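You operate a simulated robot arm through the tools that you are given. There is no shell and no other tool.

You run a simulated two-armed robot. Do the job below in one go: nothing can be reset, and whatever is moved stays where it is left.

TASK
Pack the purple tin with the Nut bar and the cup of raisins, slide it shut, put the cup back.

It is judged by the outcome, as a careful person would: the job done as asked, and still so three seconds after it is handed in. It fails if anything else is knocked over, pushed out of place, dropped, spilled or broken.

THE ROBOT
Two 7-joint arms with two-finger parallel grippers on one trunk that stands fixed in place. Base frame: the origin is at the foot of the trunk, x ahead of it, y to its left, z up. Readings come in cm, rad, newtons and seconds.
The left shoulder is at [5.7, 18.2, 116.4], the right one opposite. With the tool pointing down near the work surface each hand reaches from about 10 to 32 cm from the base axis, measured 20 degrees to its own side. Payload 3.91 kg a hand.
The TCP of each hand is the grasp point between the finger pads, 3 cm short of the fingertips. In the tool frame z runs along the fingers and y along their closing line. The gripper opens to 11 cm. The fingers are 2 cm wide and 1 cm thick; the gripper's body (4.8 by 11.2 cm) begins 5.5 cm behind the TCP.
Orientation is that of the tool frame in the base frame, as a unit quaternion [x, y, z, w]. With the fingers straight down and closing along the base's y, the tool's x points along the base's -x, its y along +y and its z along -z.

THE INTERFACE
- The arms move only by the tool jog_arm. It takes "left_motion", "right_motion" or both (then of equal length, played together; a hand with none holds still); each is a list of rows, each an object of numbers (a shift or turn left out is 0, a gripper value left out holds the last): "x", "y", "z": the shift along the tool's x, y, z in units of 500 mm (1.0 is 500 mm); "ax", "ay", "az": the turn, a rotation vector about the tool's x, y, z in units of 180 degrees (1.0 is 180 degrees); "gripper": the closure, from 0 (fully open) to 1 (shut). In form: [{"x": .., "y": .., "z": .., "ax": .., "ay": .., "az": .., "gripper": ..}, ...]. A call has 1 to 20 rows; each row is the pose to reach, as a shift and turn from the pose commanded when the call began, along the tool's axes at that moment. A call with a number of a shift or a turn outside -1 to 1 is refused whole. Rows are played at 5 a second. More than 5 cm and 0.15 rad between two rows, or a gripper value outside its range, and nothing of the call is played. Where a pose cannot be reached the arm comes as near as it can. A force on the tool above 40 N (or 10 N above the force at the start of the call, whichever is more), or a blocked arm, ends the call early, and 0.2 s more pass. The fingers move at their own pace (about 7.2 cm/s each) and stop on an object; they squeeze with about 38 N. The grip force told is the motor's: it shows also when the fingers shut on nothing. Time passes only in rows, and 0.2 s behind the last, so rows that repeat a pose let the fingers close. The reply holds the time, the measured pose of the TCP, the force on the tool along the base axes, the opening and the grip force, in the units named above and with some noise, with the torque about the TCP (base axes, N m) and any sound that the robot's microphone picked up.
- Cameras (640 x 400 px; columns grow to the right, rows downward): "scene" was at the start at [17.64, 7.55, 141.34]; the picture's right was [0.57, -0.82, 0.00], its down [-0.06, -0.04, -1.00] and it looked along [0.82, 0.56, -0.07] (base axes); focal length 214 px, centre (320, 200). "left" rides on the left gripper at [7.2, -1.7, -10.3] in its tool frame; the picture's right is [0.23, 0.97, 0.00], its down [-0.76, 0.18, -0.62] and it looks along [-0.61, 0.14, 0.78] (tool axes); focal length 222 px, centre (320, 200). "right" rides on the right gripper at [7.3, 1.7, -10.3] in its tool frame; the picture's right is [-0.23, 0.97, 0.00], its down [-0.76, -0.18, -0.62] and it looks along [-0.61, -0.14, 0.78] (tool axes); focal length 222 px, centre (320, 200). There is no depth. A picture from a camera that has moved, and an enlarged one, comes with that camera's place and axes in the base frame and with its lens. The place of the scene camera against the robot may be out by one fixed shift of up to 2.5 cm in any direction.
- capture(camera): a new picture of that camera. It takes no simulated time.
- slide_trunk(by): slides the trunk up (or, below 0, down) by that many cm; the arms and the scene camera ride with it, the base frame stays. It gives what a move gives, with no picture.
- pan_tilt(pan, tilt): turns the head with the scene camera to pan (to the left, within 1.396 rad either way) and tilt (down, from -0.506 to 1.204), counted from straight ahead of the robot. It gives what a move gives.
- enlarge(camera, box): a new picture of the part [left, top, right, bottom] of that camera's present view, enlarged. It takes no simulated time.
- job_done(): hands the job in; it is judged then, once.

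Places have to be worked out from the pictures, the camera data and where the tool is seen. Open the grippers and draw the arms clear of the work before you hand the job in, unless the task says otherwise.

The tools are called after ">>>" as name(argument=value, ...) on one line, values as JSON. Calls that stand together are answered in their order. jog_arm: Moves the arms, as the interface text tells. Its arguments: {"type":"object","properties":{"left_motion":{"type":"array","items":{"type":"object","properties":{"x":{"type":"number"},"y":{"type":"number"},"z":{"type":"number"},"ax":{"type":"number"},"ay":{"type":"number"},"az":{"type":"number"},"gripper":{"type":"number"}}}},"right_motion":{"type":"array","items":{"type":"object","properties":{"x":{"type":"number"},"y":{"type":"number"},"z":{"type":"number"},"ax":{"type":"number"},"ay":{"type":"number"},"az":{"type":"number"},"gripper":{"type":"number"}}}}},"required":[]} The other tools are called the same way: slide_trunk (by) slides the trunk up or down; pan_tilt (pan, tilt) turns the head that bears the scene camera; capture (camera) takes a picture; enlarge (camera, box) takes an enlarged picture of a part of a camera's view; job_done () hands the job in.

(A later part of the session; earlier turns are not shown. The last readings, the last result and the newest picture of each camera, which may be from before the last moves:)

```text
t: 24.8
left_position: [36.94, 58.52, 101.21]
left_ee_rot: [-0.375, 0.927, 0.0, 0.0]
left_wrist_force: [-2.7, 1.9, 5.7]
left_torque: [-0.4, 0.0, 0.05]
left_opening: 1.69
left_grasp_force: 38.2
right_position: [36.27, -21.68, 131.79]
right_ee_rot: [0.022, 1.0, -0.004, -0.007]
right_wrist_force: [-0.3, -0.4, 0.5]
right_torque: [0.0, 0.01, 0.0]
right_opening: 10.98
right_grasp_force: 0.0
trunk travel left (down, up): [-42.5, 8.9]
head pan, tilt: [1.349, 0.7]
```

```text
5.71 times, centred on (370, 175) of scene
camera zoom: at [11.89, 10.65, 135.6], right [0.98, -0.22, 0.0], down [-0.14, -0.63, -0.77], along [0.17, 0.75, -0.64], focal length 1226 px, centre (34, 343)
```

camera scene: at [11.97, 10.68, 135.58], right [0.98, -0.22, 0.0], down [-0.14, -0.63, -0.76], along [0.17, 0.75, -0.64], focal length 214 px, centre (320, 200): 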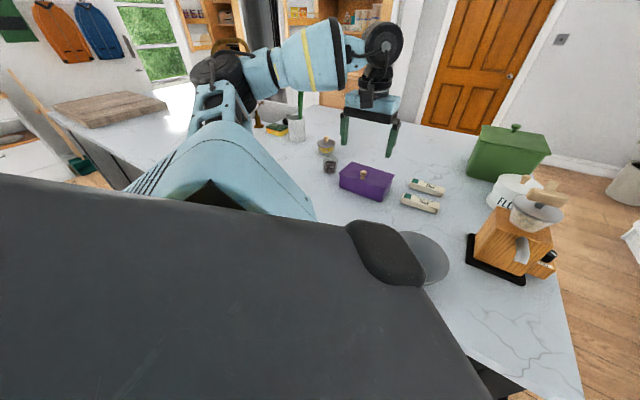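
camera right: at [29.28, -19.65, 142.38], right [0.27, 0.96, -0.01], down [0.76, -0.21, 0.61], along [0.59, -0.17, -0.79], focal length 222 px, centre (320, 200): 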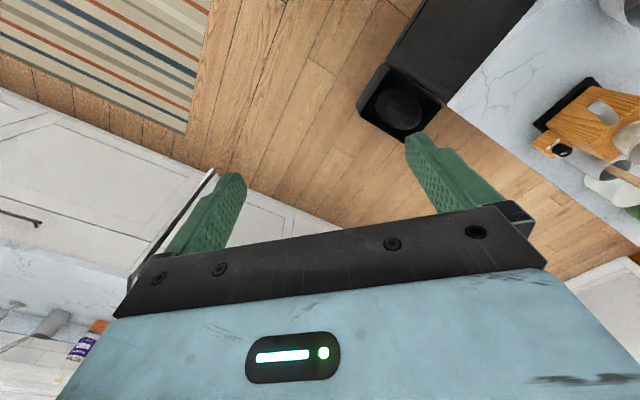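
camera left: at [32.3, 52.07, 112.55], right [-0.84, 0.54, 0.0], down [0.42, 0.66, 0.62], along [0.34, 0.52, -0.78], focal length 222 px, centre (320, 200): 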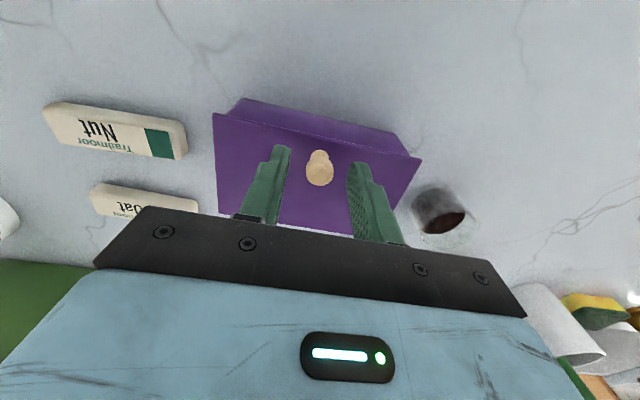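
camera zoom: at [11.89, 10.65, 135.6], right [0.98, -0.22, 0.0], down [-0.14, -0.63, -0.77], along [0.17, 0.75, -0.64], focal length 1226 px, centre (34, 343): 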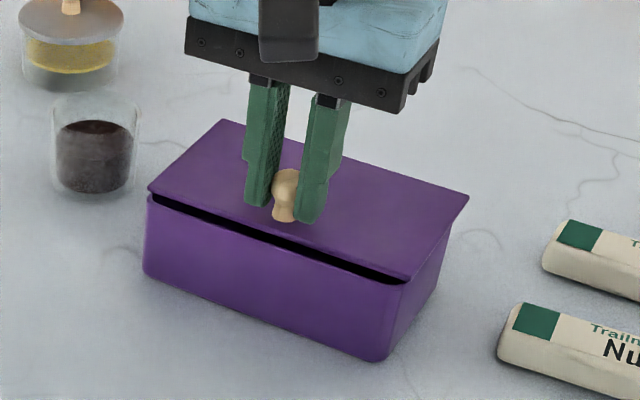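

Pushing away from me opens the lid: a dark gap appeared at the front edge while the tin stayed put. To push further I need more reach, so I'll release, tilt the hand 35° outward and regrip the knob.

>>> jog_arm(left_motion=[{"gripper": 0.64}, {"gripper": 0.64}, {"z": -0.04}, {"z": -0.08}, {"z": -0.12}, {"x": 0.006, "z": -0.12, "ay": -0.0388}, {"x": 0.012, "z": -0.12, "ay": -0.0776}, {"x": 0.018, "z": -0.12, "ay": -0.1164}, {"x": 0.024, "z": -0.12, "ay": -0.1552}, {"x": 0.024, "z": -0.12, "ay": -0.194}, {"x": 0.024, "z": -0.08, "ay": -0.194}, {"x": 0.024, "z": -0.04, "ay": -0.194}, {"x": 0.024, "z": -0.02, "ay": -0.194}, {"x": 0.024, "z": -0.01, "ay": -0.194}, {"x": 0.024, "z": -0.01, "ay": -0.194}])

>>> capture(camera="left")

>>> enlarge(camera="scene", box=[310, 110, 450, 220])

```text
t: 28.0
left_position: [36.12, 57.79, 101.77]
left_ee_rot: [-0.357, 0.885, 0.112, 0.278]
left_wrist_force: [0.1, -0.1, 0.0]
left_torque: [-0.04, -0.01, -0.02]
left_opening: 3.97
left_grasp_force: 0.0
right_position: [36.33, -21.58, 131.9]
right_ee_rot: [0.021, 1.0, -0.004, -0.007]
right_wrist_force: [0.2, 0.4, -0.5]
right_torque: [-0.01, 0.0, 0.01]
right_opening: 10.99
right_grasp_force: 0.1
trunk travel left (down, up): [-42.5, 8.9]
head pan, tilt: [1.349, 0.7]
```

```text
taken
camera left: at [28.68, 48.43, 106.02], right [-0.81, 0.57, -0.13], down [0.07, 0.31, 0.95], along [0.58, 0.76, -0.29], focal length 222 px, centre (320, 200)
```

left: 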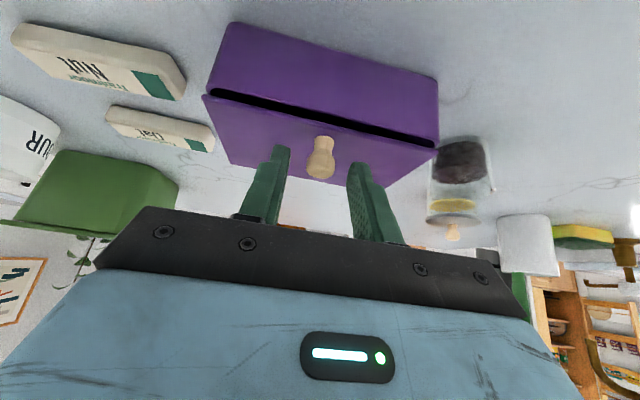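

```text
3.64 times, centred on (380, 165) of scene
camera zoom: at [11.95, 10.66, 135.59], right [0.98, -0.22, 0.0], down [-0.14, -0.63, -0.76], along [0.17, 0.75, -0.64], focal length 780 px, centre (102, 327)
```

zoom: 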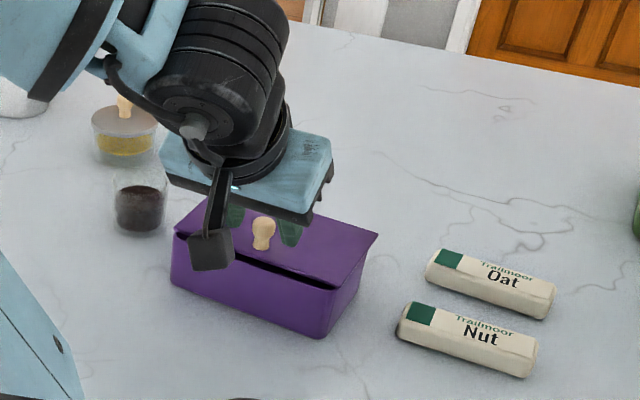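

The knob is centred between the fingers. I'll lower 0.8 cm vertically and close on it.

>>> jog_arm(left_motion=[{"x": 0.0046, "z": 0.0066}, {"x": 0.0092, "z": 0.0131}, {"x": 0.0092, "z": 0.0131, "gripper": 1.0}, {"x": 0.0092, "z": 0.0131, "gripper": 1.0}, {"x": 0.0092, "z": 0.0131, "gripper": 1.0}])

>>> enlarge(camera="scene", box=[310, 110, 450, 220])

```text
t: 29.2
left_position: [36.16, 57.88, 100.85]
left_ee_rot: [-0.358, 0.884, 0.113, 0.278]
left_wrist_force: [0.4, 0.2, -0.5]
left_torque: [0.23, 0.17, 0.02]
left_opening: 1.69
left_grasp_force: 38.0
right_position: [36.33, -21.62, 131.96]
right_ee_rot: [0.021, 1.0, -0.005, -0.007]
right_wrist_force: [0.0, 0.0, 0.0]
right_torque: [0.01, -0.01, 0.0]
right_opening: 11.0
right_grasp_force: 0.1
trunk travel left (down, up): [-42.5, 8.9]
head pan, tilt: [1.349, 0.7]
```

```text
3.64 times, centred on (380, 165) of scene
camera zoom: at [11.95, 10.66, 135.59], right [0.98, -0.22, 0.0], down [-0.14, -0.63, -0.76], along [0.17, 0.75, -0.64], focal length 780 px, centre (102, 327)
```

zoom: 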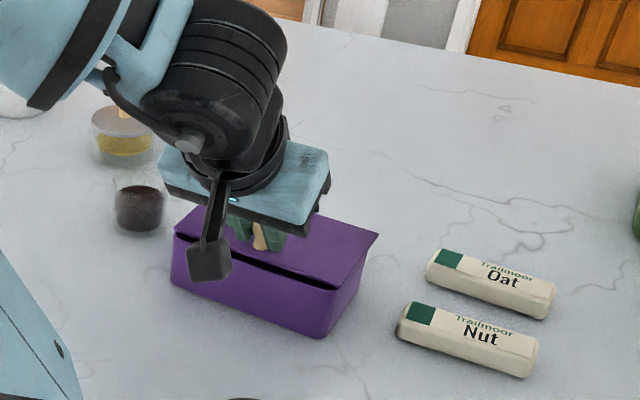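

Gripped again. I'll push outward 3 cm horizontally along the tin's short axis and check forces.

>>> jog_arm(left_motion=[{"x": -0.0082, "z": 0.0057}, {"x": -0.0164, "z": 0.0115}, {"x": -0.0246, "z": 0.0172}, {"x": -0.0328, "z": 0.023}, {"x": -0.041, "z": 0.0287}, {"x": -0.0491, "z": 0.0344}, {"x": -0.0491, "z": 0.0344}])

>>> enlarge(camera="scene", box=[310, 110, 450, 220])

```text
t: 30.8
left_position: [38.09, 59.83, 100.9]
left_ee_rot: [-0.358, 0.885, 0.112, 0.277]
left_wrist_force: [2.9, -2.7, 1.7]
left_torque: [0.28, 0.16, -0.03]
left_opening: 1.68
left_grasp_force: 38.3
right_position: [36.35, -21.58, 131.87]
right_ee_rot: [0.02, 1.0, -0.003, -0.007]
right_wrist_force: [0.3, -0.5, -0.6]
right_torque: [0.03, 0.0, 0.03]
right_opening: 11.01
right_grasp_force: 0.0
trunk travel left (down, up): [-42.5, 8.9]
head pan, tilt: [1.349, 0.7]
```

```text
3.64 times, centred on (380, 165) of scene
camera zoom: at [11.97, 10.62, 135.59], right [0.98, -0.22, 0.0], down [-0.14, -0.63, -0.77], along [0.17, 0.75, -0.64], focal length 780 px, centre (102, 327)
```

zoom: 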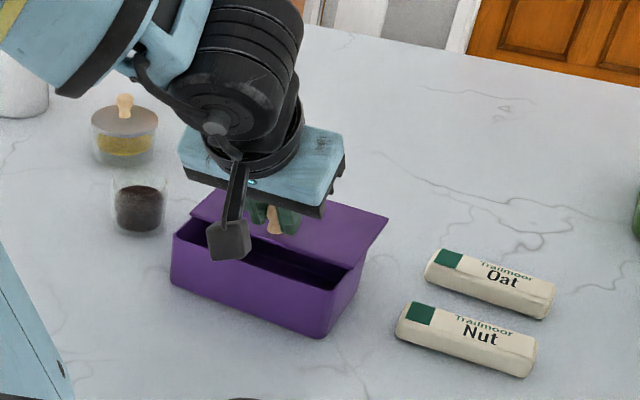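

The lid slides well and the tin stays. A ~4 N side load suggests a slight heading error, so I'll continue 4 cm with a small correction.

>>> jog_arm(left_motion=[{"x": -0.0082, "y": -0.001, "z": 0.0057}, {"x": -0.0164, "y": -0.0015, "z": 0.0115}, {"x": -0.0246, "y": -0.002, "z": 0.0172}, {"x": -0.0328, "y": -0.0025, "z": 0.023}, {"x": -0.041, "y": -0.003, "z": 0.0287}, {"x": -0.0491, "y": -0.0035, "z": 0.0344}, {"x": -0.0573, "y": -0.004, "z": 0.0402}, {"x": -0.0655, "y": -0.004, "z": 0.0459}, {"x": -0.0655, "y": -0.004, "z": 0.0459}])

>>> enlarge(camera="scene", box=[310, 110, 450, 220])

>>> capture(camera="left")

```text
t: 32.8
left_position: [41.09, 62.49, 100.85]
left_ee_rot: [-0.358, 0.884, 0.113, 0.279]
left_wrist_force: [-3.1, 3.8, 7.9]
left_torque: [0.34, 0.3, 0.05]
left_opening: 1.69
left_grasp_force: 37.9
right_position: [36.27, -21.66, 131.83]
right_ee_rot: [0.021, 1.0, -0.004, -0.008]
right_wrist_force: [-0.3, 1.0, -0.5]
right_torque: [0.01, 0.03, 0.02]
right_opening: 10.98
right_grasp_force: 0.1
trunk travel left (down, up): [-42.5, 8.9]
head pan, tilt: [1.349, 0.7]
```

```text
3.64 times, centred on (380, 165) of scene
camera zoom: at [11.86, 10.63, 135.6], right [0.98, -0.22, 0.0], down [-0.14, -0.63, -0.77], along [0.17, 0.75, -0.64], focal length 780 px, centre (102, 327)
```

zoom: 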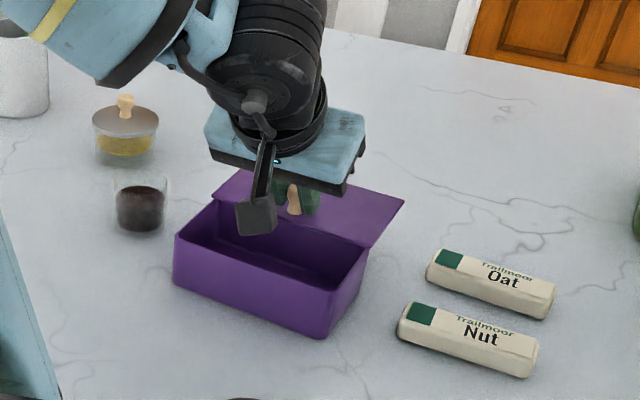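

```text
taken
camera left: at [33.63, 53.02, 105.11], right [-0.81, 0.57, -0.13], down [0.07, 0.31, 0.95], along [0.58, 0.76, -0.29], focal length 222 px, centre (320, 200)
```

left: 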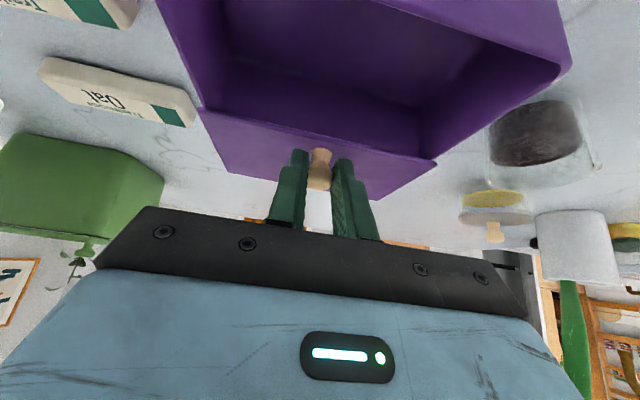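

The lid is open by about 7 cm. I'll push one more centimetre with the side correction relaxed, watching for a stop.

>>> jog_arm(left_motion=[{"x": -0.004, "y": 0.002, "z": 0.0029}, {"x": -0.0082, "y": 0.002, "z": 0.0057}, {"x": -0.0123, "y": 0.002, "z": 0.0086}, {"x": -0.0164, "y": 0.002, "z": 0.0115}, {"x": -0.0164, "y": 0.002, "z": 0.0115}])

>>> enlarge(camera="scene", box=[310, 110, 450, 220])

```text
t: 34.0
left_position: [41.68, 63.02, 100.83]
left_ee_rot: [-0.357, 0.884, 0.112, 0.279]
left_wrist_force: [-3.1, -6.6, 8.9]
left_torque: [0.06, 0.41, 0.08]
left_opening: 1.7
left_grasp_force: 37.8
right_position: [36.31, -21.88, 131.88]
right_ee_rot: [0.021, 1.0, -0.003, -0.007]
right_wrist_force: [0.0, -0.8, 0.4]
right_torque: [-0.02, 0.0, -0.01]
right_opening: 10.98
right_grasp_force: 0.1
trunk travel left (down, up): [-42.5, 8.9]
head pan, tilt: [1.349, 0.7]
```

```text
3.64 times, centred on (380, 165) of scene
camera zoom: at [11.86, 10.5, 135.6], right [0.98, -0.22, 0.0], down [-0.14, -0.63, -0.77], along [0.17, 0.75, -0.64], focal length 780 px, centre (102, 327)
```

zoom: 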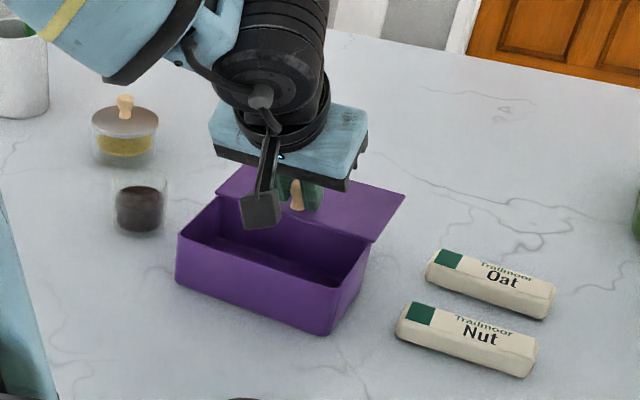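

The lid hit its stop (≈7 N, tin nudged a few mm) so it is fully open. I'll release the knob, back off along the fingers, and swing over toward the Nut bar with less tilt for a measuring look.

>>> jog_arm(left_motion=[{"gripper": 0.64}, {"gripper": 0.64}, {"z": -0.05}, {"z": -0.1}, {"z": -0.16}, {"x": 0.0074, "y": -0.0666, "z": -0.188, "ay": 0.0222}, {"x": 0.0148, "y": -0.1332, "z": -0.216, "ay": 0.0444}, {"x": 0.0222, "y": -0.1998, "z": -0.243, "ay": 0.0667}, {"x": 0.0296, "y": -0.2664, "z": -0.271, "ay": 0.0889}, {"x": 0.037, "y": -0.333, "z": -0.299, "ay": 0.111}, {"x": 0.037, "y": -0.333, "z": -0.299, "ay": 0.111}])

>>> capture(camera="left")

>>> capture(camera="scene")

```text
t: 36.4
left_position: [45.78, 44.14, 111.96]
left_ee_rot: [-0.372, 0.919, 0.048, 0.12]
left_wrist_force: [-0.3, 0.5, -1.0]
left_torque: [0.0, 0.02, -0.01]
left_opening: 3.94
left_grasp_force: 0.1
right_position: [36.38, -21.57, 131.86]
right_ee_rot: [0.021, 1.0, -0.005, -0.007]
right_wrist_force: [-0.8, 0.5, -0.9]
right_torque: [-0.01, 0.0, -0.05]
right_opening: 10.98
right_grasp_force: 0.0
trunk travel left (down, up): [-42.5, 8.9]
head pan, tilt: [1.349, 0.7]
```

```text
taken
camera left: at [39.96, 36.25, 120.19], right [-0.83, 0.55, -0.06], down [0.29, 0.53, 0.8], along [0.47, 0.65, -0.6], focal length 222 px, centre (320, 200)
```

left: 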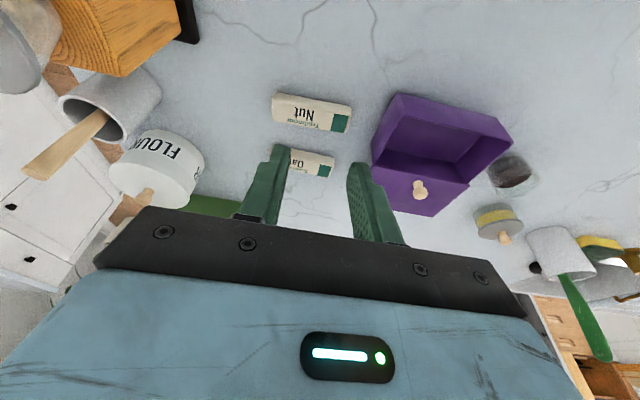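

```text
taken
camera scene: at [11.92, 10.72, 135.59], right [0.98, -0.22, 0.0], down [-0.14, -0.63, -0.76], along [0.17, 0.75, -0.64], focal length 214 px, centre (320, 200)
```

scene: 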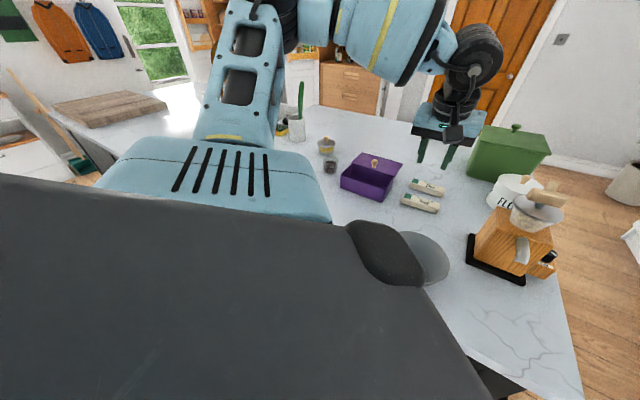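

The tin is open and the hand is near the bars. I'll enlarge the wrist view on the Nut bar and tin.

>>> enlarge(camera="left", box=[255, 75, 375, 190])

>>> enlarge(camera="left", box=[360, 80, 560, 250])

>>> enlarge(camera="scene", box=[310, 110, 450, 220])

```text
3.48 times, centred on (315, 132) of left
camera zoom: at [39.96, 36.25, 120.19], right [-0.83, 0.55, -0.06], down [0.29, 0.53, 0.8], along [0.47, 0.65, -0.6], focal length 773 px, centre (337, 435)
```

zoom: 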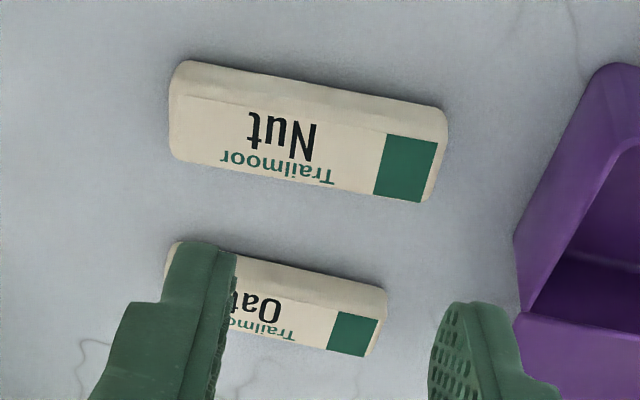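

```text
2.35 times, centred on (460, 165) of left
camera zoom: at [39.96, 36.25, 120.19], right [-0.83, 0.55, -0.06], down [0.29, 0.53, 0.8], along [0.47, 0.65, -0.6], focal length 523 px, centre (-9, 282)
```

zoom: 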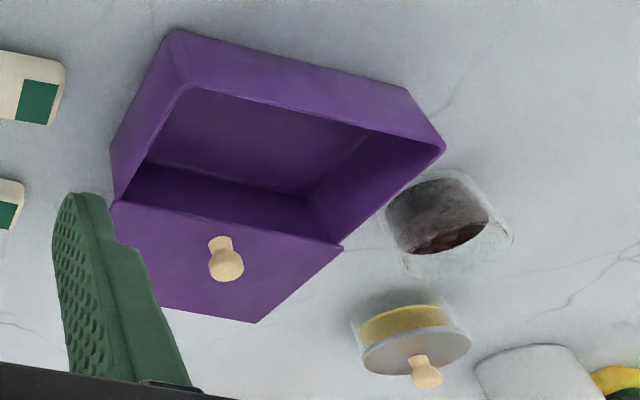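

```text
3.64 times, centred on (380, 165) of scene
camera zoom: at [11.92, 10.72, 135.59], right [0.98, -0.22, 0.0], down [-0.14, -0.63, -0.76], along [0.17, 0.75, -0.64], focal length 780 px, centre (102, 327)
```

zoom: 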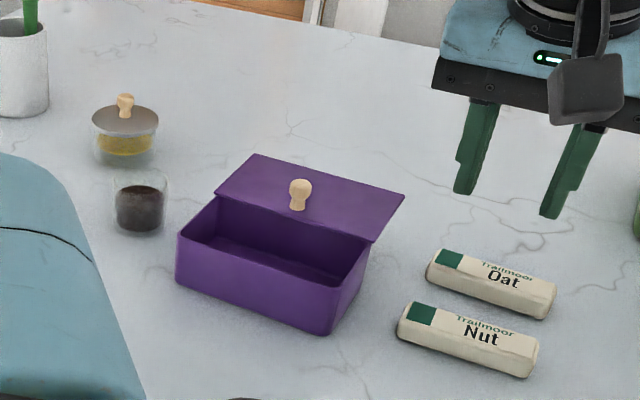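

The Nut bar is ~9.8 cm long, ~2.7 cm wide, centred near (51.5, 48.8), with its axis at ~137°. I'll grasp it across its width: spin the hand 87° about its finger axis while moving over the bar at z≈106.

>>> jog_arm(left_motion=[{"x": -0.0071, "y": -0.0009, "z": 0.0123, "az": 0.0402, "gripper": 0.6}, {"x": -0.0142, "y": -0.0018, "z": 0.0245, "az": 0.0805, "gripper": 0.6}, {"x": -0.0213, "y": -0.0027, "z": 0.0368, "az": 0.1207}, {"x": -0.0284, "y": -0.0036, "z": 0.049, "az": 0.161}, {"x": -0.0355, "y": -0.0045, "z": 0.0613, "az": 0.2012}, {"x": -0.0426, "y": -0.0054, "z": 0.0735, "az": 0.2415}, {"x": -0.0498, "y": -0.0062, "z": 0.0858, "az": 0.2817}, {"x": -0.0569, "y": -0.0071, "z": 0.098, "az": 0.322}, {"x": -0.064, "y": -0.008, "z": 0.1103, "az": 0.3622}, {"x": -0.0711, "y": -0.0089, "z": 0.1225, "az": 0.4025}, {"x": -0.0782, "y": -0.0098, "z": 0.1348, "az": 0.4427}, {"x": -0.0853, "y": -0.0107, "z": 0.147, "az": 0.483}, {"x": -0.0853, "y": -0.0107, "z": 0.147, "az": 0.483}])

>>> capture(camera="left")

>>> capture(camera="scene")

```text
t: 39.2
left_position: [48.03, 41.06, 103.34]
left_ee_rot: [0.272, 0.954, 0.112, 0.065]
left_wrist_force: [0.8, 0.4, 0.6]
left_torque: [0.01, 0.03, 0.0]
left_opening: 4.4
left_grasp_force: 0.2
left hand out of reach, approached as far as the arm can: row 9, 10, 11, 12, 13
right_position: [36.36, -21.89, 131.83]
right_ee_rot: [0.021, 1.0, -0.003, -0.007]
right_wrist_force: [0.2, -1.1, 0.2]
right_torque: [0.0, 0.0, 0.02]
right_opening: 10.99
right_grasp_force: 0.1
trunk travel left (down, up): [-42.5, 8.9]
head pan, tilt: [1.349, 0.7]
```

```text
taken
camera left: at [39.15, 41.76, 112.49], right [0.3, 0.93, 0.23], down [0.62, -0.37, 0.69], along [0.73, -0.07, -0.68], focal length 222 px, centre (320, 200)
```

left: 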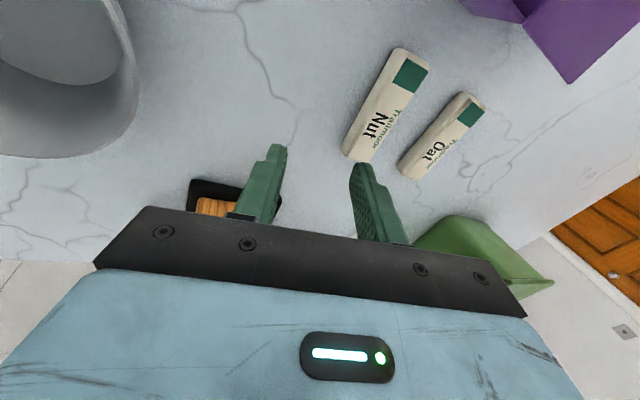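

```text
taken
camera scene: at [12.0, 10.55, 135.59], right [0.98, -0.22, 0.0], down [-0.14, -0.63, -0.77], along [0.17, 0.75, -0.64], focal length 214 px, centre (320, 200)
```

scene: 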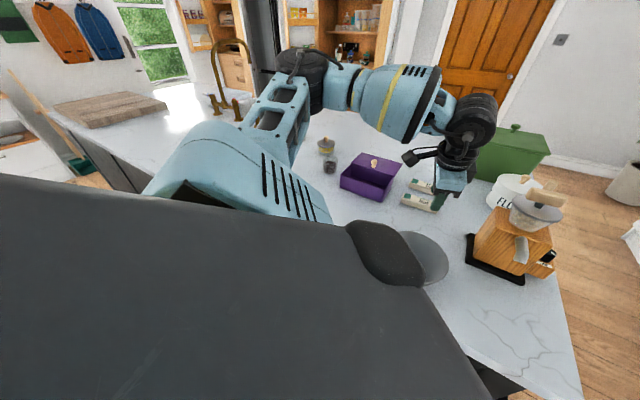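

The spin that way hit a joint limit (closing line stopped at ~59°, hand short of the bar, nothing touched). I'll undo the spin and raise, then spin the other way.

>>> jog_arm(left_motion=[{"x": 0.006, "y": 0.0054, "z": -0.0094, "az": -0.0419}, {"x": 0.0119, "y": 0.0109, "z": -0.0187, "az": -0.0838}, {"x": 0.0179, "y": 0.0163, "z": -0.0281, "az": -0.1257}, {"x": 0.0238, "y": 0.0218, "z": -0.0374, "az": -0.1676}, {"x": 0.0298, "y": 0.0272, "z": -0.0468, "az": -0.2095}, {"x": 0.0358, "y": 0.0326, "z": -0.0562, "az": -0.2514}, {"x": 0.0417, "y": 0.0381, "z": -0.0655, "az": -0.2933}, {"x": 0.0477, "y": 0.0435, "z": -0.0749, "az": -0.3352}, {"x": 0.0536, "y": 0.049, "z": -0.0842, "az": -0.3771}, {"x": 0.0596, "y": 0.0544, "z": -0.0936, "az": -0.419}, {"x": 0.0596, "y": 0.0544, "z": -0.0936, "az": -0.419}])

```text
t: 41.6
left_position: [46.15, 44.43, 108.74]
left_ee_rot: [-0.369, 0.921, 0.049, 0.119]
left_wrist_force: [0.1, 0.0, -0.3]
left_torque: [0.03, 0.03, -0.02]
left_opening: 4.42
left_grasp_force: 0.1
right_position: [36.48, -21.62, 131.78]
right_ee_rot: [0.021, 1.0, -0.003, -0.007]
right_wrist_force: [0.4, -0.3, -0.4]
right_torque: [-0.03, -0.01, -0.02]
right_opening: 10.99
right_grasp_force: 0.0
trunk travel left (down, up): [-42.5, 8.9]
head pan, tilt: [1.349, 0.7]
```

Back at the earlier orientation. Now I'll spin the other way by 93° at the same place.

>>> jog_arm(left_motion=[{"az": -0.0431}, {"az": -0.0862}, {"az": -0.1293}, {"az": -0.1723}, {"az": -0.2154}, {"az": -0.2585}, {"az": -0.3016}, {"az": -0.3447}, {"az": -0.3878}, {"az": -0.4308}, {"az": -0.4739}, {"az": -0.517}, {"az": -0.517}])

>>> capture(camera="left")

>>> capture(camera="scene")

```text
t: 44.4
left_position: [46.3, 44.49, 108.61]
left_ee_rot: [0.922, -0.364, 0.055, -0.118]
left_wrist_force: [-0.8, -0.2, 0.6]
left_torque: [-0.01, 0.0, -0.02]
left_opening: 4.39
left_grasp_force: 0.0
right_position: [36.35, -21.62, 131.87]
right_ee_rot: [0.021, 1.0, -0.004, -0.007]
right_wrist_force: [-0.8, 0.0, -0.3]
right_torque: [-0.01, -0.03, -0.02]
right_opening: 11.03
right_grasp_force: 0.0
trunk travel left (down, up): [-42.5, 8.9]
head pan, tilt: [1.349, 0.7]
```

```text
taken
camera left: at [50.58, 38.92, 119.17], right [-0.48, -0.84, -0.25], down [-0.79, 0.29, 0.55], along [-0.39, 0.46, -0.8], focal length 222 px, centre (320, 200)
```

left: 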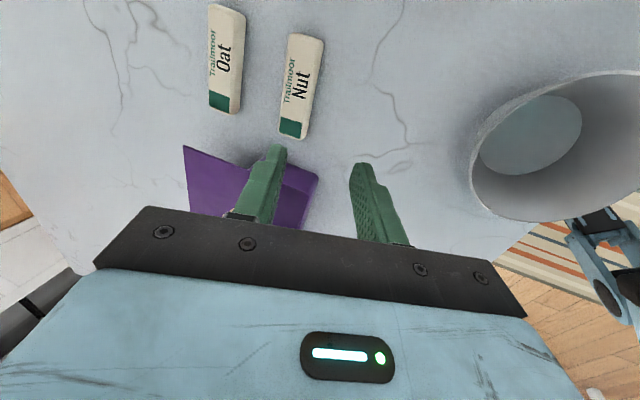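

```text
taken
camera scene: at [11.96, 10.67, 135.58], right [0.98, -0.22, 0.0], down [-0.14, -0.63, -0.76], along [0.17, 0.75, -0.64], focal length 214 px, centre (320, 200)
```

scene: 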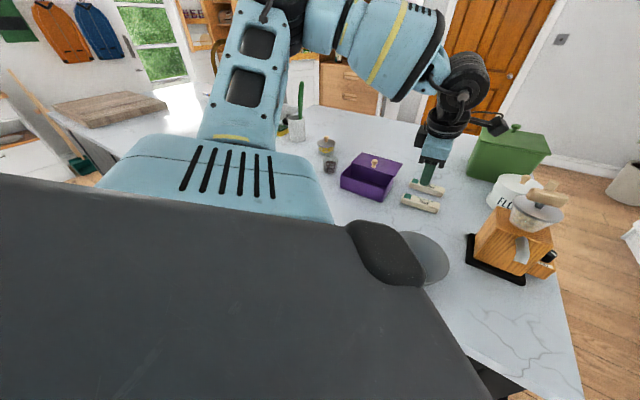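

This spin works: closing line now across the bar, hand tilted 15° outward. I'll enlarge the wrist view to refine the bar's centre and direction.

>>> enlarge(camera="left", box=[200, 0, 400, 160])

```text
2.50 times, centred on (300, 80) of left
camera zoom: at [50.58, 38.92, 119.17], right [-0.48, -0.84, -0.25], down [-0.79, 0.29, 0.55], along [-0.39, 0.46, -0.8], focal length 555 px, centre (370, 500)
```

zoom: 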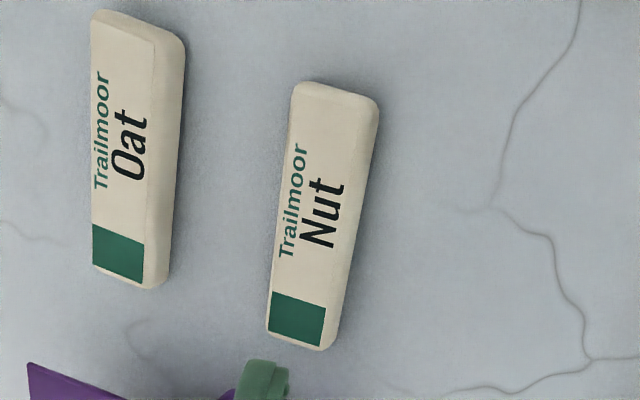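

Bar centre refined to about (51.7, 49.05), axis ~137.7°, which matches the hand's yaw. I'll move over it to z≈99 with 4.4 cm opening and check.

>>> jog_arm(left_motion=[{"x": 0.0034, "y": -0.018, "z": 0.04}, {"x": 0.0067, "y": -0.036, "z": 0.085}, {"x": 0.01, "y": -0.054, "z": 0.13}, {"x": 0.0134, "y": -0.0708, "z": 0.175}, {"x": 0.0134, "y": -0.0708, "z": 0.2}, {"x": 0.0134, "y": -0.0708, "z": 0.2178}, {"x": 0.0134, "y": -0.0708, "z": 0.2178}])

>>> capture(camera="left")

>>> enlarge(camera="scene", box=[350, 110, 490, 240])

```text
t: 46.0
left_position: [51.0, 48.46, 99.08]
left_ee_rot: [0.922, -0.366, 0.054, -0.118]
left_wrist_force: [0.1, -0.1, 0.2]
left_torque: [0.0, 0.03, 0.0]
left_opening: 4.39
left_grasp_force: 0.1
right_position: [36.38, -21.77, 131.8]
right_ee_rot: [0.021, 1.0, -0.004, -0.007]
right_wrist_force: [-0.2, 0.8, -0.6]
right_torque: [0.02, 0.03, -0.01]
right_opening: 11.03
right_grasp_force: 0.0
trunk travel left (down, up): [-42.5, 8.9]
head pan, tilt: [1.349, 0.7]
```

```text
taken
camera left: at [55.42, 42.81, 109.61], right [-0.48, -0.84, -0.25], down [-0.79, 0.29, 0.55], along [-0.39, 0.46, -0.8], focal length 222 px, centre (320, 200)
```

left: 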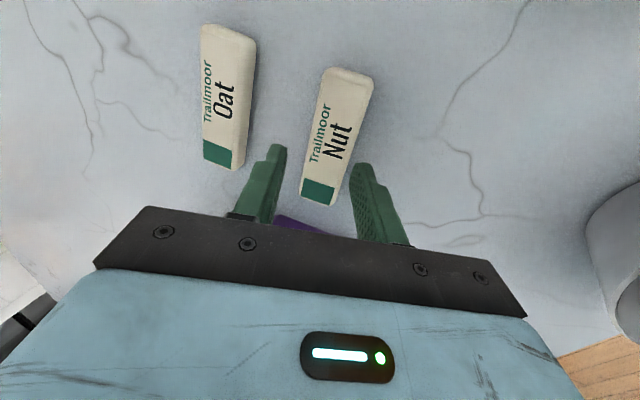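

```text
3.08 times, centred on (420, 175) of scene
camera zoom: at [11.93, 10.65, 135.59], right [0.98, -0.22, 0.0], down [-0.14, -0.63, -0.77], along [0.17, 0.75, -0.64], focal length 660 px, centre (12, 277)
```

zoom: 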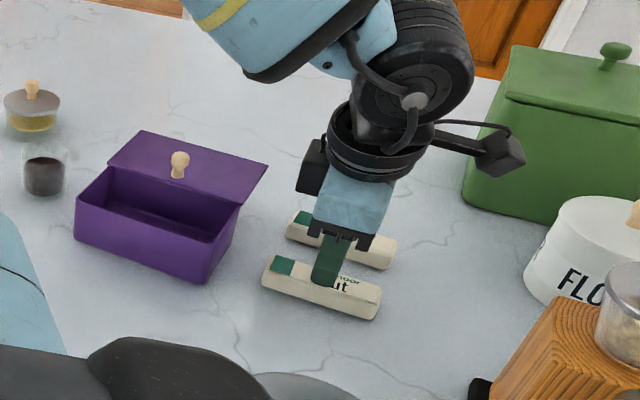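

The bar sits exactly between the fingers and aligned. I'll lower vertically 3.9 cm in small steps.

>>> jog_arm(left_motion=[{"x": -0.0003, "y": 0.0052, "z": 0.0193}, {"x": -0.0006, "y": 0.0103, "z": 0.0386}, {"x": -0.0009, "y": 0.0155, "z": 0.0579}, {"x": -0.0011, "y": 0.018, "z": 0.0676}, {"x": -0.0012, "y": 0.0201, "z": 0.0753}, {"x": -0.0012, "y": 0.0201, "z": 0.0753}])

>>> capture(camera="left")

>>> enlarge(camera="scene", box=[380, 160, 460, 220])

```text
t: 47.5
left_position: [50.92, 48.41, 95.74]
left_ee_rot: [0.921, -0.366, 0.055, -0.121]
left_wrist_force: [-13.0, 4.6, 26.2]
left_torque: [-0.16, 1.02, -0.26]
left_opening: 4.36
left_grasp_force: 0.1
right_position: [36.11, -21.78, 131.98]
right_ee_rot: [0.021, 1.0, -0.003, -0.005]
right_wrist_force: [0.5, -0.4, 0.6]
right_torque: [0.02, 0.0, -0.02]
right_opening: 11.01
right_grasp_force: 0.1
trunk travel left (down, up): [-42.5, 8.9]
head pan, tilt: [1.349, 0.7]
stopped in row 6 (left hand): the force on the tool passed its limit at 41 N (the readings are from after the stop); the commanded pose is now the measured one
```

```text
taken
camera left: at [55.24, 42.78, 106.21], right [-0.48, -0.84, -0.26], down [-0.79, 0.28, 0.54], along [-0.38, 0.46, -0.8], focal length 222 px, centre (320, 200)
```

left: 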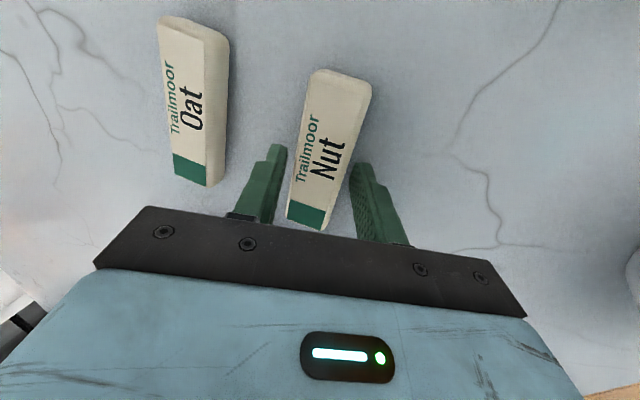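

```text
6.67 times, centred on (420, 190) of scene
camera zoom: at [11.63, 10.56, 135.62], right [0.98, -0.22, 0.0], down [-0.14, -0.63, -0.77], along [0.17, 0.75, -0.64], focal length 1430 px, centre (-347, 267)
```

zoom: 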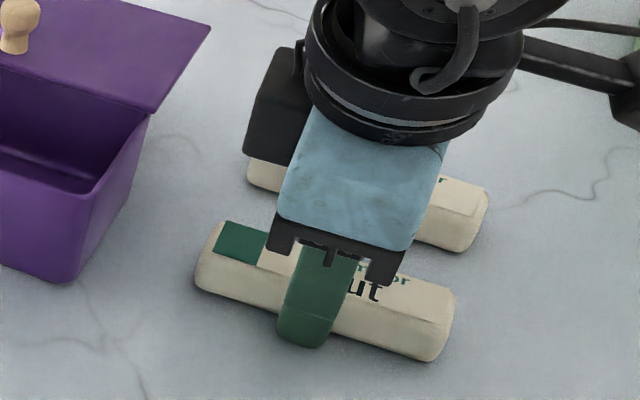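

The inner fingertip touched the counter (force/torque match it), so the counter is near z≈92.0. I'll raise 0.3 cm and close on the bar.

>>> jog_arm(left_motion=[{"y": -0.0015, "z": -0.0058, "gripper": 0.6}, {"y": -0.0015, "z": -0.0058, "gripper": 0.68}, {"y": -0.0015, "z": -0.0058, "gripper": 0.76}, {"y": -0.0015, "z": -0.0058, "gripper": 0.85}, {"y": -0.0015, "z": -0.0058, "gripper": 1.0}, {"y": -0.0015, "z": -0.0058, "gripper": 1.0}])

>>> capture(camera="left")

>>> enlarge(camera="scene", box=[380, 160, 460, 220])

```text
t: 48.9
left_position: [51.12, 48.38, 95.69]
left_ee_rot: [0.922, -0.365, 0.054, -0.119]
left_wrist_force: [-0.1, -0.9, 3.8]
left_torque: [-0.15, -0.11, -0.07]
left_opening: 3.59
left_grasp_force: 38.3
right_position: [36.39, -21.67, 131.98]
right_ee_rot: [0.02, 1.0, -0.003, -0.007]
right_wrist_force: [-0.2, -0.2, 0.2]
right_torque: [-0.03, 0.0, 0.0]
right_opening: 11.03
right_grasp_force: 0.1
trunk travel left (down, up): [-42.5, 8.9]
head pan, tilt: [1.349, 0.7]
```

```text
taken
camera left: at [55.45, 42.8, 106.19], right [-0.48, -0.84, -0.25], down [-0.79, 0.29, 0.54], along [-0.39, 0.46, -0.8], focal length 222 px, centre (320, 200)
```

left: 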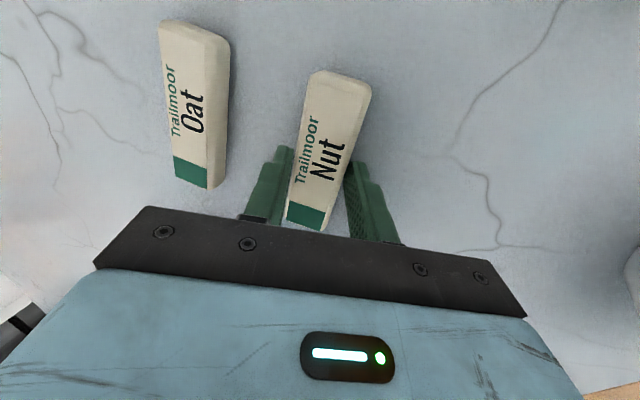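

```text
6.67 times, centred on (420, 190) of scene
camera zoom: at [11.94, 10.62, 135.59], right [0.98, -0.22, 0.0], down [-0.14, -0.63, -0.77], along [0.17, 0.75, -0.64], focal length 1430 px, centre (-347, 267)
```

zoom: 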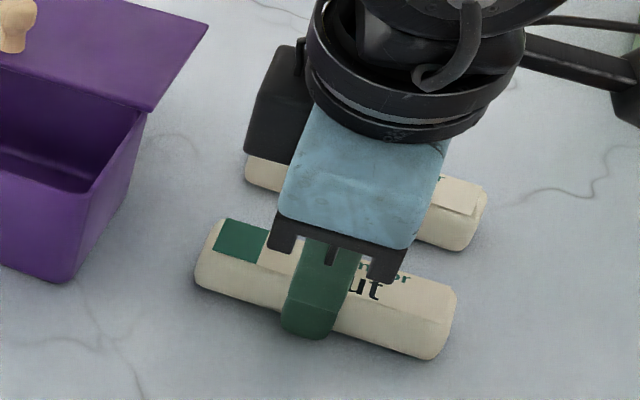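

Bar gripped at 3.6 cm opening with 38 N. I'll lift 2 cm and check that it holds.

>>> jog_arm(left_motion=[{"y": -0.0026, "z": -0.0097}, {"y": -0.0052, "z": -0.0193}, {"y": -0.0077, "z": -0.029}, {"y": -0.0103, "z": -0.0386}, {"y": -0.0103, "z": -0.0386}])

>>> capture(camera="left")

>>> enlarge(camera="scene", box=[380, 150, 460, 210])

```text
t: 50.1
left_position: [51.11, 48.44, 97.72]
left_ee_rot: [0.921, -0.366, 0.055, -0.12]
left_wrist_force: [0.3, 0.4, -1.0]
left_torque: [-0.01, 0.07, -0.01]
left_opening: 3.36
left_grasp_force: 37.9
right_position: [36.45, -21.7, 131.81]
right_ee_rot: [0.021, 1.0, -0.004, -0.007]
right_wrist_force: [0.5, -0.4, 0.1]
right_torque: [0.04, 0.01, 0.01]
right_opening: 10.97
right_grasp_force: 0.1
trunk travel left (down, up): [-42.5, 8.9]
head pan, tilt: [1.349, 0.7]
```

```text
taken
camera left: at [55.38, 42.85, 108.15], right [-0.48, -0.84, -0.25], down [-0.79, 0.29, 0.54], along [-0.39, 0.46, -0.8], focal length 222 px, centre (320, 200)
```

left: 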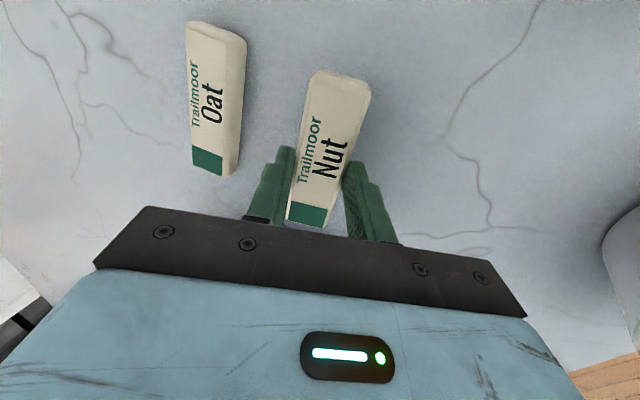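

```text
6.67 times, centred on (420, 180) of scene
camera zoom: at [11.97, 10.67, 135.58], right [0.98, -0.22, 0.0], down [-0.14, -0.63, -0.76], along [0.17, 0.75, -0.64], focal length 1430 px, centre (-347, 333)
```

zoom: 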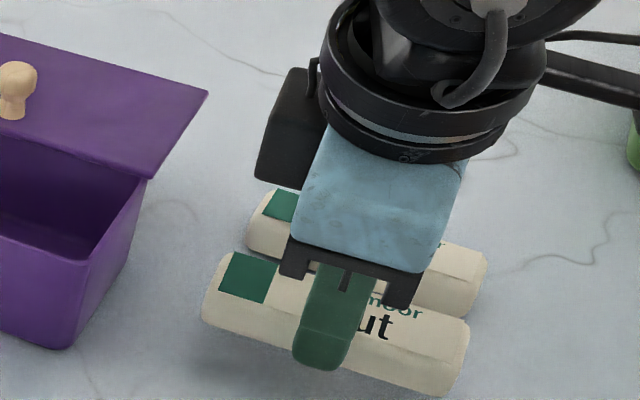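

The bar is held securely (it aligned to the pads, 3.36 cm wide). I'll lift higher and carry it part-way toward the tin, then look.

>>> jog_arm(left_motion=[{"y": -0.0103, "z": -0.0386}, {"y": -0.0206, "z": -0.0772}, {"y": -0.0309, "z": -0.1158}, {"x": -0.0447, "y": -0.0376, "z": -0.1444, "az": 0.005}, {"x": -0.0894, "y": -0.0442, "z": -0.173, "az": 0.01}, {"x": -0.1342, "y": -0.0509, "z": -0.2016, "az": 0.0144}, {"x": -0.1342, "y": -0.0509, "z": -0.2016, "az": 0.0144}])

>>> capture(camera="left")

>>> enlarge(camera="scene", box=[310, 110, 450, 220])

```text
t: 51.7
left_position: [46.04, 53.15, 107.82]
left_ee_rot: [0.913, -0.387, 0.052, -0.121]
left_wrist_force: [0.0, 1.1, -0.9]
left_torque: [0.03, 0.02, -0.01]
left_opening: 3.36
left_grasp_force: 37.5
right_position: [36.47, -21.57, 131.79]
right_ee_rot: [0.021, 1.0, -0.004, -0.007]
right_wrist_force: [-0.8, -0.7, 0.7]
right_torque: [-0.02, -0.02, -0.01]
right_opening: 11.02
right_grasp_force: 0.0
trunk travel left (down, up): [-42.5, 8.9]
head pan, tilt: [1.349, 0.7]
```

```text
taken
camera left: at [50.21, 47.32, 118.15], right [-0.52, -0.82, -0.25], down [-0.77, 0.32, 0.55], along [-0.37, 0.48, -0.79], focal length 222 px, centre (320, 200)
```

left: 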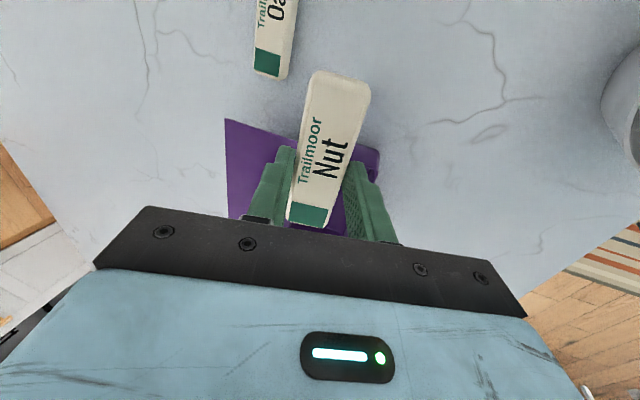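

```text
3.64 times, centred on (380, 165) of scene
camera zoom: at [12.01, 10.66, 135.58], right [0.98, -0.22, 0.0], down [-0.14, -0.63, -0.76], along [0.17, 0.75, -0.64], focal length 780 px, centre (102, 327)
```

zoom: 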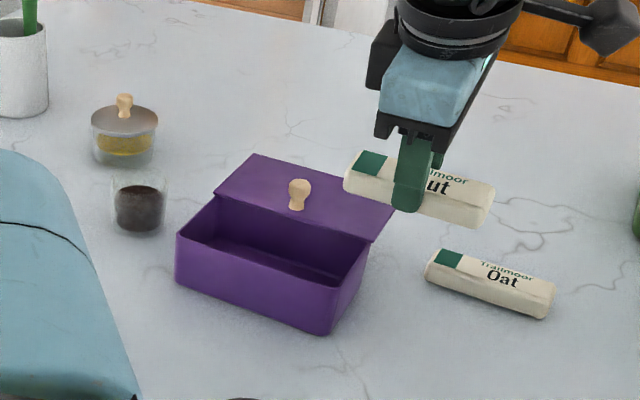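

Calibrating the scene camera with the seen fingertip gives a shift of about (0.7, -1.3, -1.5); the tin's front rim midpoint comes out at (36.3, 57.8), agreeing with the wrist view. I'll move above the opening (TCP 39.2, 60.7) and check.

>>> jog_arm(left_motion=[{"x": -0.051, "y": -0.0016, "z": 0.0004}, {"x": -0.102, "y": -0.0033, "z": 0.0008}, {"x": -0.153, "y": -0.005, "z": 0.0011}, {"x": -0.2037, "y": -0.0066, "z": 0.0015}, {"x": -0.2037, "y": -0.0066, "z": 0.0015}])

>>> capture(camera="left")

>>> enlarge(camera="scene", box=[310, 110, 450, 220])

```text
t: 52.9
left_position: [39.05, 60.7, 107.72]
left_ee_rot: [0.912, -0.388, 0.052, -0.121]
left_wrist_force: [-0.2, 0.6, -0.4]
left_torque: [-0.02, 0.01, 0.01]
left_opening: 3.3
left_grasp_force: 38.3
right_position: [36.31, -21.66, 131.87]
right_ee_rot: [0.021, 1.0, -0.004, -0.008]
right_wrist_force: [-0.1, -0.5, -0.1]
right_torque: [0.0, 0.06, 0.03]
right_opening: 10.99
right_grasp_force: 0.1
trunk travel left (down, up): [-42.5, 8.9]
head pan, tilt: [1.349, 0.7]
```

```text
taken
camera left: at [43.26, 54.79, 118.09], right [-0.52, -0.82, -0.25], down [-0.77, 0.32, 0.55], along [-0.37, 0.48, -0.79], focal length 222 px, centre (320, 200)
```

left: 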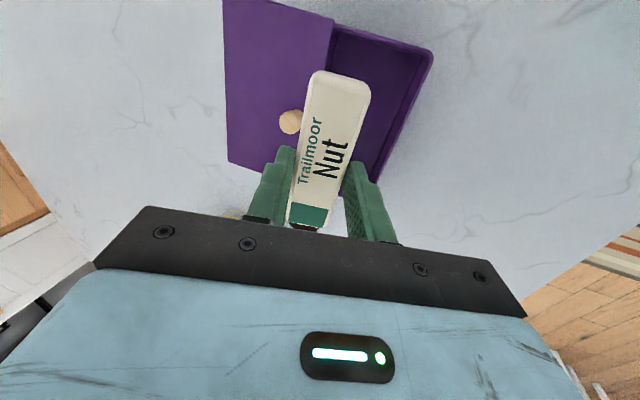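

```text
3.64 times, centred on (380, 165) of scene
camera zoom: at [12.0, 10.65, 135.58], right [0.98, -0.22, 0.0], down [-0.14, -0.63, -0.77], along [0.17, 0.75, -0.64], focal length 780 px, centre (102, 327)
```

zoom: 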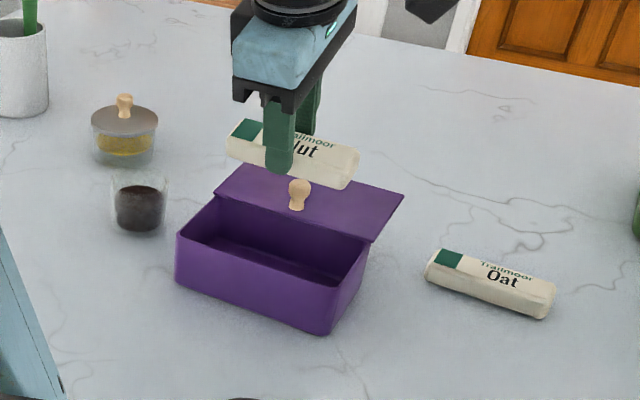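

Position checks out (TCP ~4.1 cm from the front rim, lid edge at ~7.5 cm). I'll lower the bar 10 cm into the tin with a slight inward shift.

>>> jog_arm(left_motion=[{"y": 0.0133, "z": 0.0379}, {"y": 0.0238, "z": 0.0765}, {"y": 0.0342, "z": 0.1152}, {"y": 0.0421, "z": 0.1442}, {"y": 0.0473, "z": 0.1636}, {"y": 0.0525, "z": 0.1829}, {"y": 0.0556, "z": 0.1945}, {"y": 0.0556, "z": 0.1945}])

>>> capture(camera="left")

>>> enlarge(camera="scene", box=[310, 110, 450, 220])

```text
t: 54.7
left_position: [39.11, 60.33, 97.8]
left_ee_rot: [0.913, -0.386, 0.052, -0.121]
left_wrist_force: [-0.1, 0.8, -0.5]
left_torque: [0.01, 0.01, -0.01]
left_opening: 3.35
left_grasp_force: 38.0
right_position: [36.29, -21.68, 131.82]
right_ee_rot: [0.022, 1.0, -0.004, -0.007]
right_wrist_force: [-0.3, 0.7, -0.1]
right_torque: [0.0, -0.01, 0.0]
right_opening: 11.0
right_grasp_force: 0.0
trunk travel left (down, up): [-42.5, 8.9]
head pan, tilt: [1.349, 0.7]
```

```text
taken
camera left: at [43.33, 54.45, 108.26], right [-0.52, -0.82, -0.25], down [-0.77, 0.32, 0.55], along [-0.37, 0.48, -0.79], focal length 222 px, centre (320, 200)
```

left: 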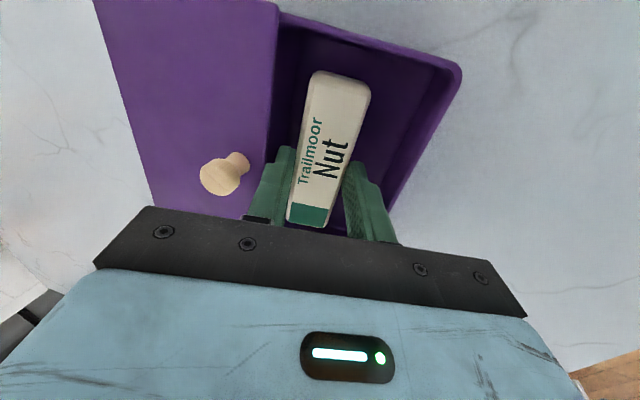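

```text
3.64 times, centred on (380, 165) of scene
camera zoom: at [11.95, 10.66, 135.59], right [0.98, -0.22, 0.0], down [-0.14, -0.63, -0.76], along [0.17, 0.75, -0.64], focal length 780 px, centre (102, 327)
```

zoom: 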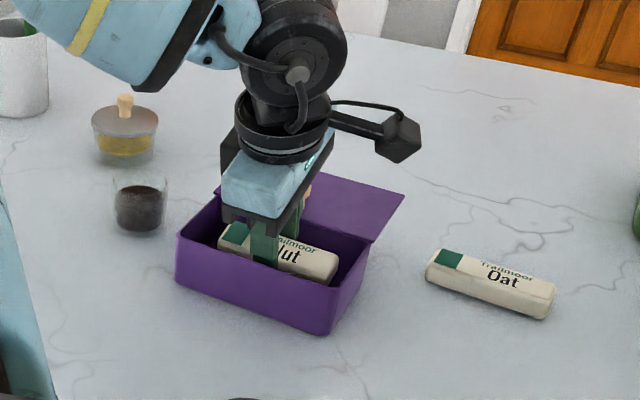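

The bar is inside the tin. I'll lower another 0.5 cm, open a little, and retreat along the finger axis.

>>> jog_arm(left_motion=[{"y": 0.0013, "z": 0.0048}, {"y": 0.0026, "z": 0.0097}, {"y": 0.0026, "z": 0.0097}])

>>> enlarge(camera="scene", box=[330, 140, 410, 210])

```text
t: 55.5
left_position: [39.16, 60.44, 97.44]
left_ee_rot: [0.913, -0.387, 0.053, -0.12]
left_wrist_force: [-0.2, -0.2, -0.2]
left_torque: [0.0, -0.02, 0.0]
left_opening: 3.3
left_grasp_force: 37.9
right_position: [36.31, -21.62, 131.87]
right_ee_rot: [0.021, 1.0, -0.005, -0.008]
right_wrist_force: [0.3, 0.1, 0.2]
right_torque: [-0.01, 0.0, -0.01]
right_opening: 11.04
right_grasp_force: 0.0
trunk travel left (down, up): [-42.5, 8.9]
head pan, tilt: [1.349, 0.7]
```

```text
5.71 times, centred on (370, 175) of scene
camera zoom: at [11.96, 10.66, 135.59], right [0.98, -0.22, 0.0], down [-0.14, -0.63, -0.76], along [0.17, 0.75, -0.64], focal length 1226 px, centre (34, 343)
```

zoom: 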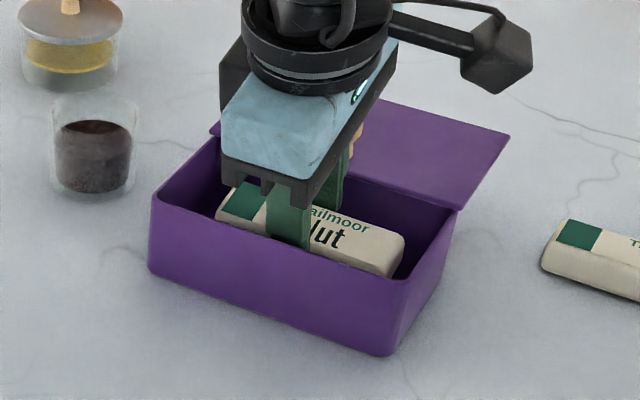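

No contact yet. I'll lower another 0.6 cm in small steps.

>>> jog_arm(left_motion=[{"y": 0.0013, "z": 0.0048}, {"y": 0.0026, "z": 0.0097}, {"y": 0.0031, "z": 0.0116}, {"y": 0.0031, "z": 0.0116}])

```text
t: 56.5
left_position: [39.1, 60.39, 96.68]
left_ee_rot: [0.913, -0.386, 0.053, -0.121]
left_wrist_force: [1.1, -0.4, 1.9]
left_torque: [-0.1, -0.05, 0.01]
left_opening: 3.32
left_grasp_force: 38.5
right_position: [36.38, -21.66, 131.94]
right_ee_rot: [0.021, 1.0, -0.004, -0.007]
right_wrist_force: [-0.4, 0.7, -0.2]
right_torque: [-0.04, 0.0, 0.0]
right_opening: 10.98
right_grasp_force: 0.1
trunk travel left (down, up): [-42.5, 8.9]
head pan, tilt: [1.349, 0.7]
```

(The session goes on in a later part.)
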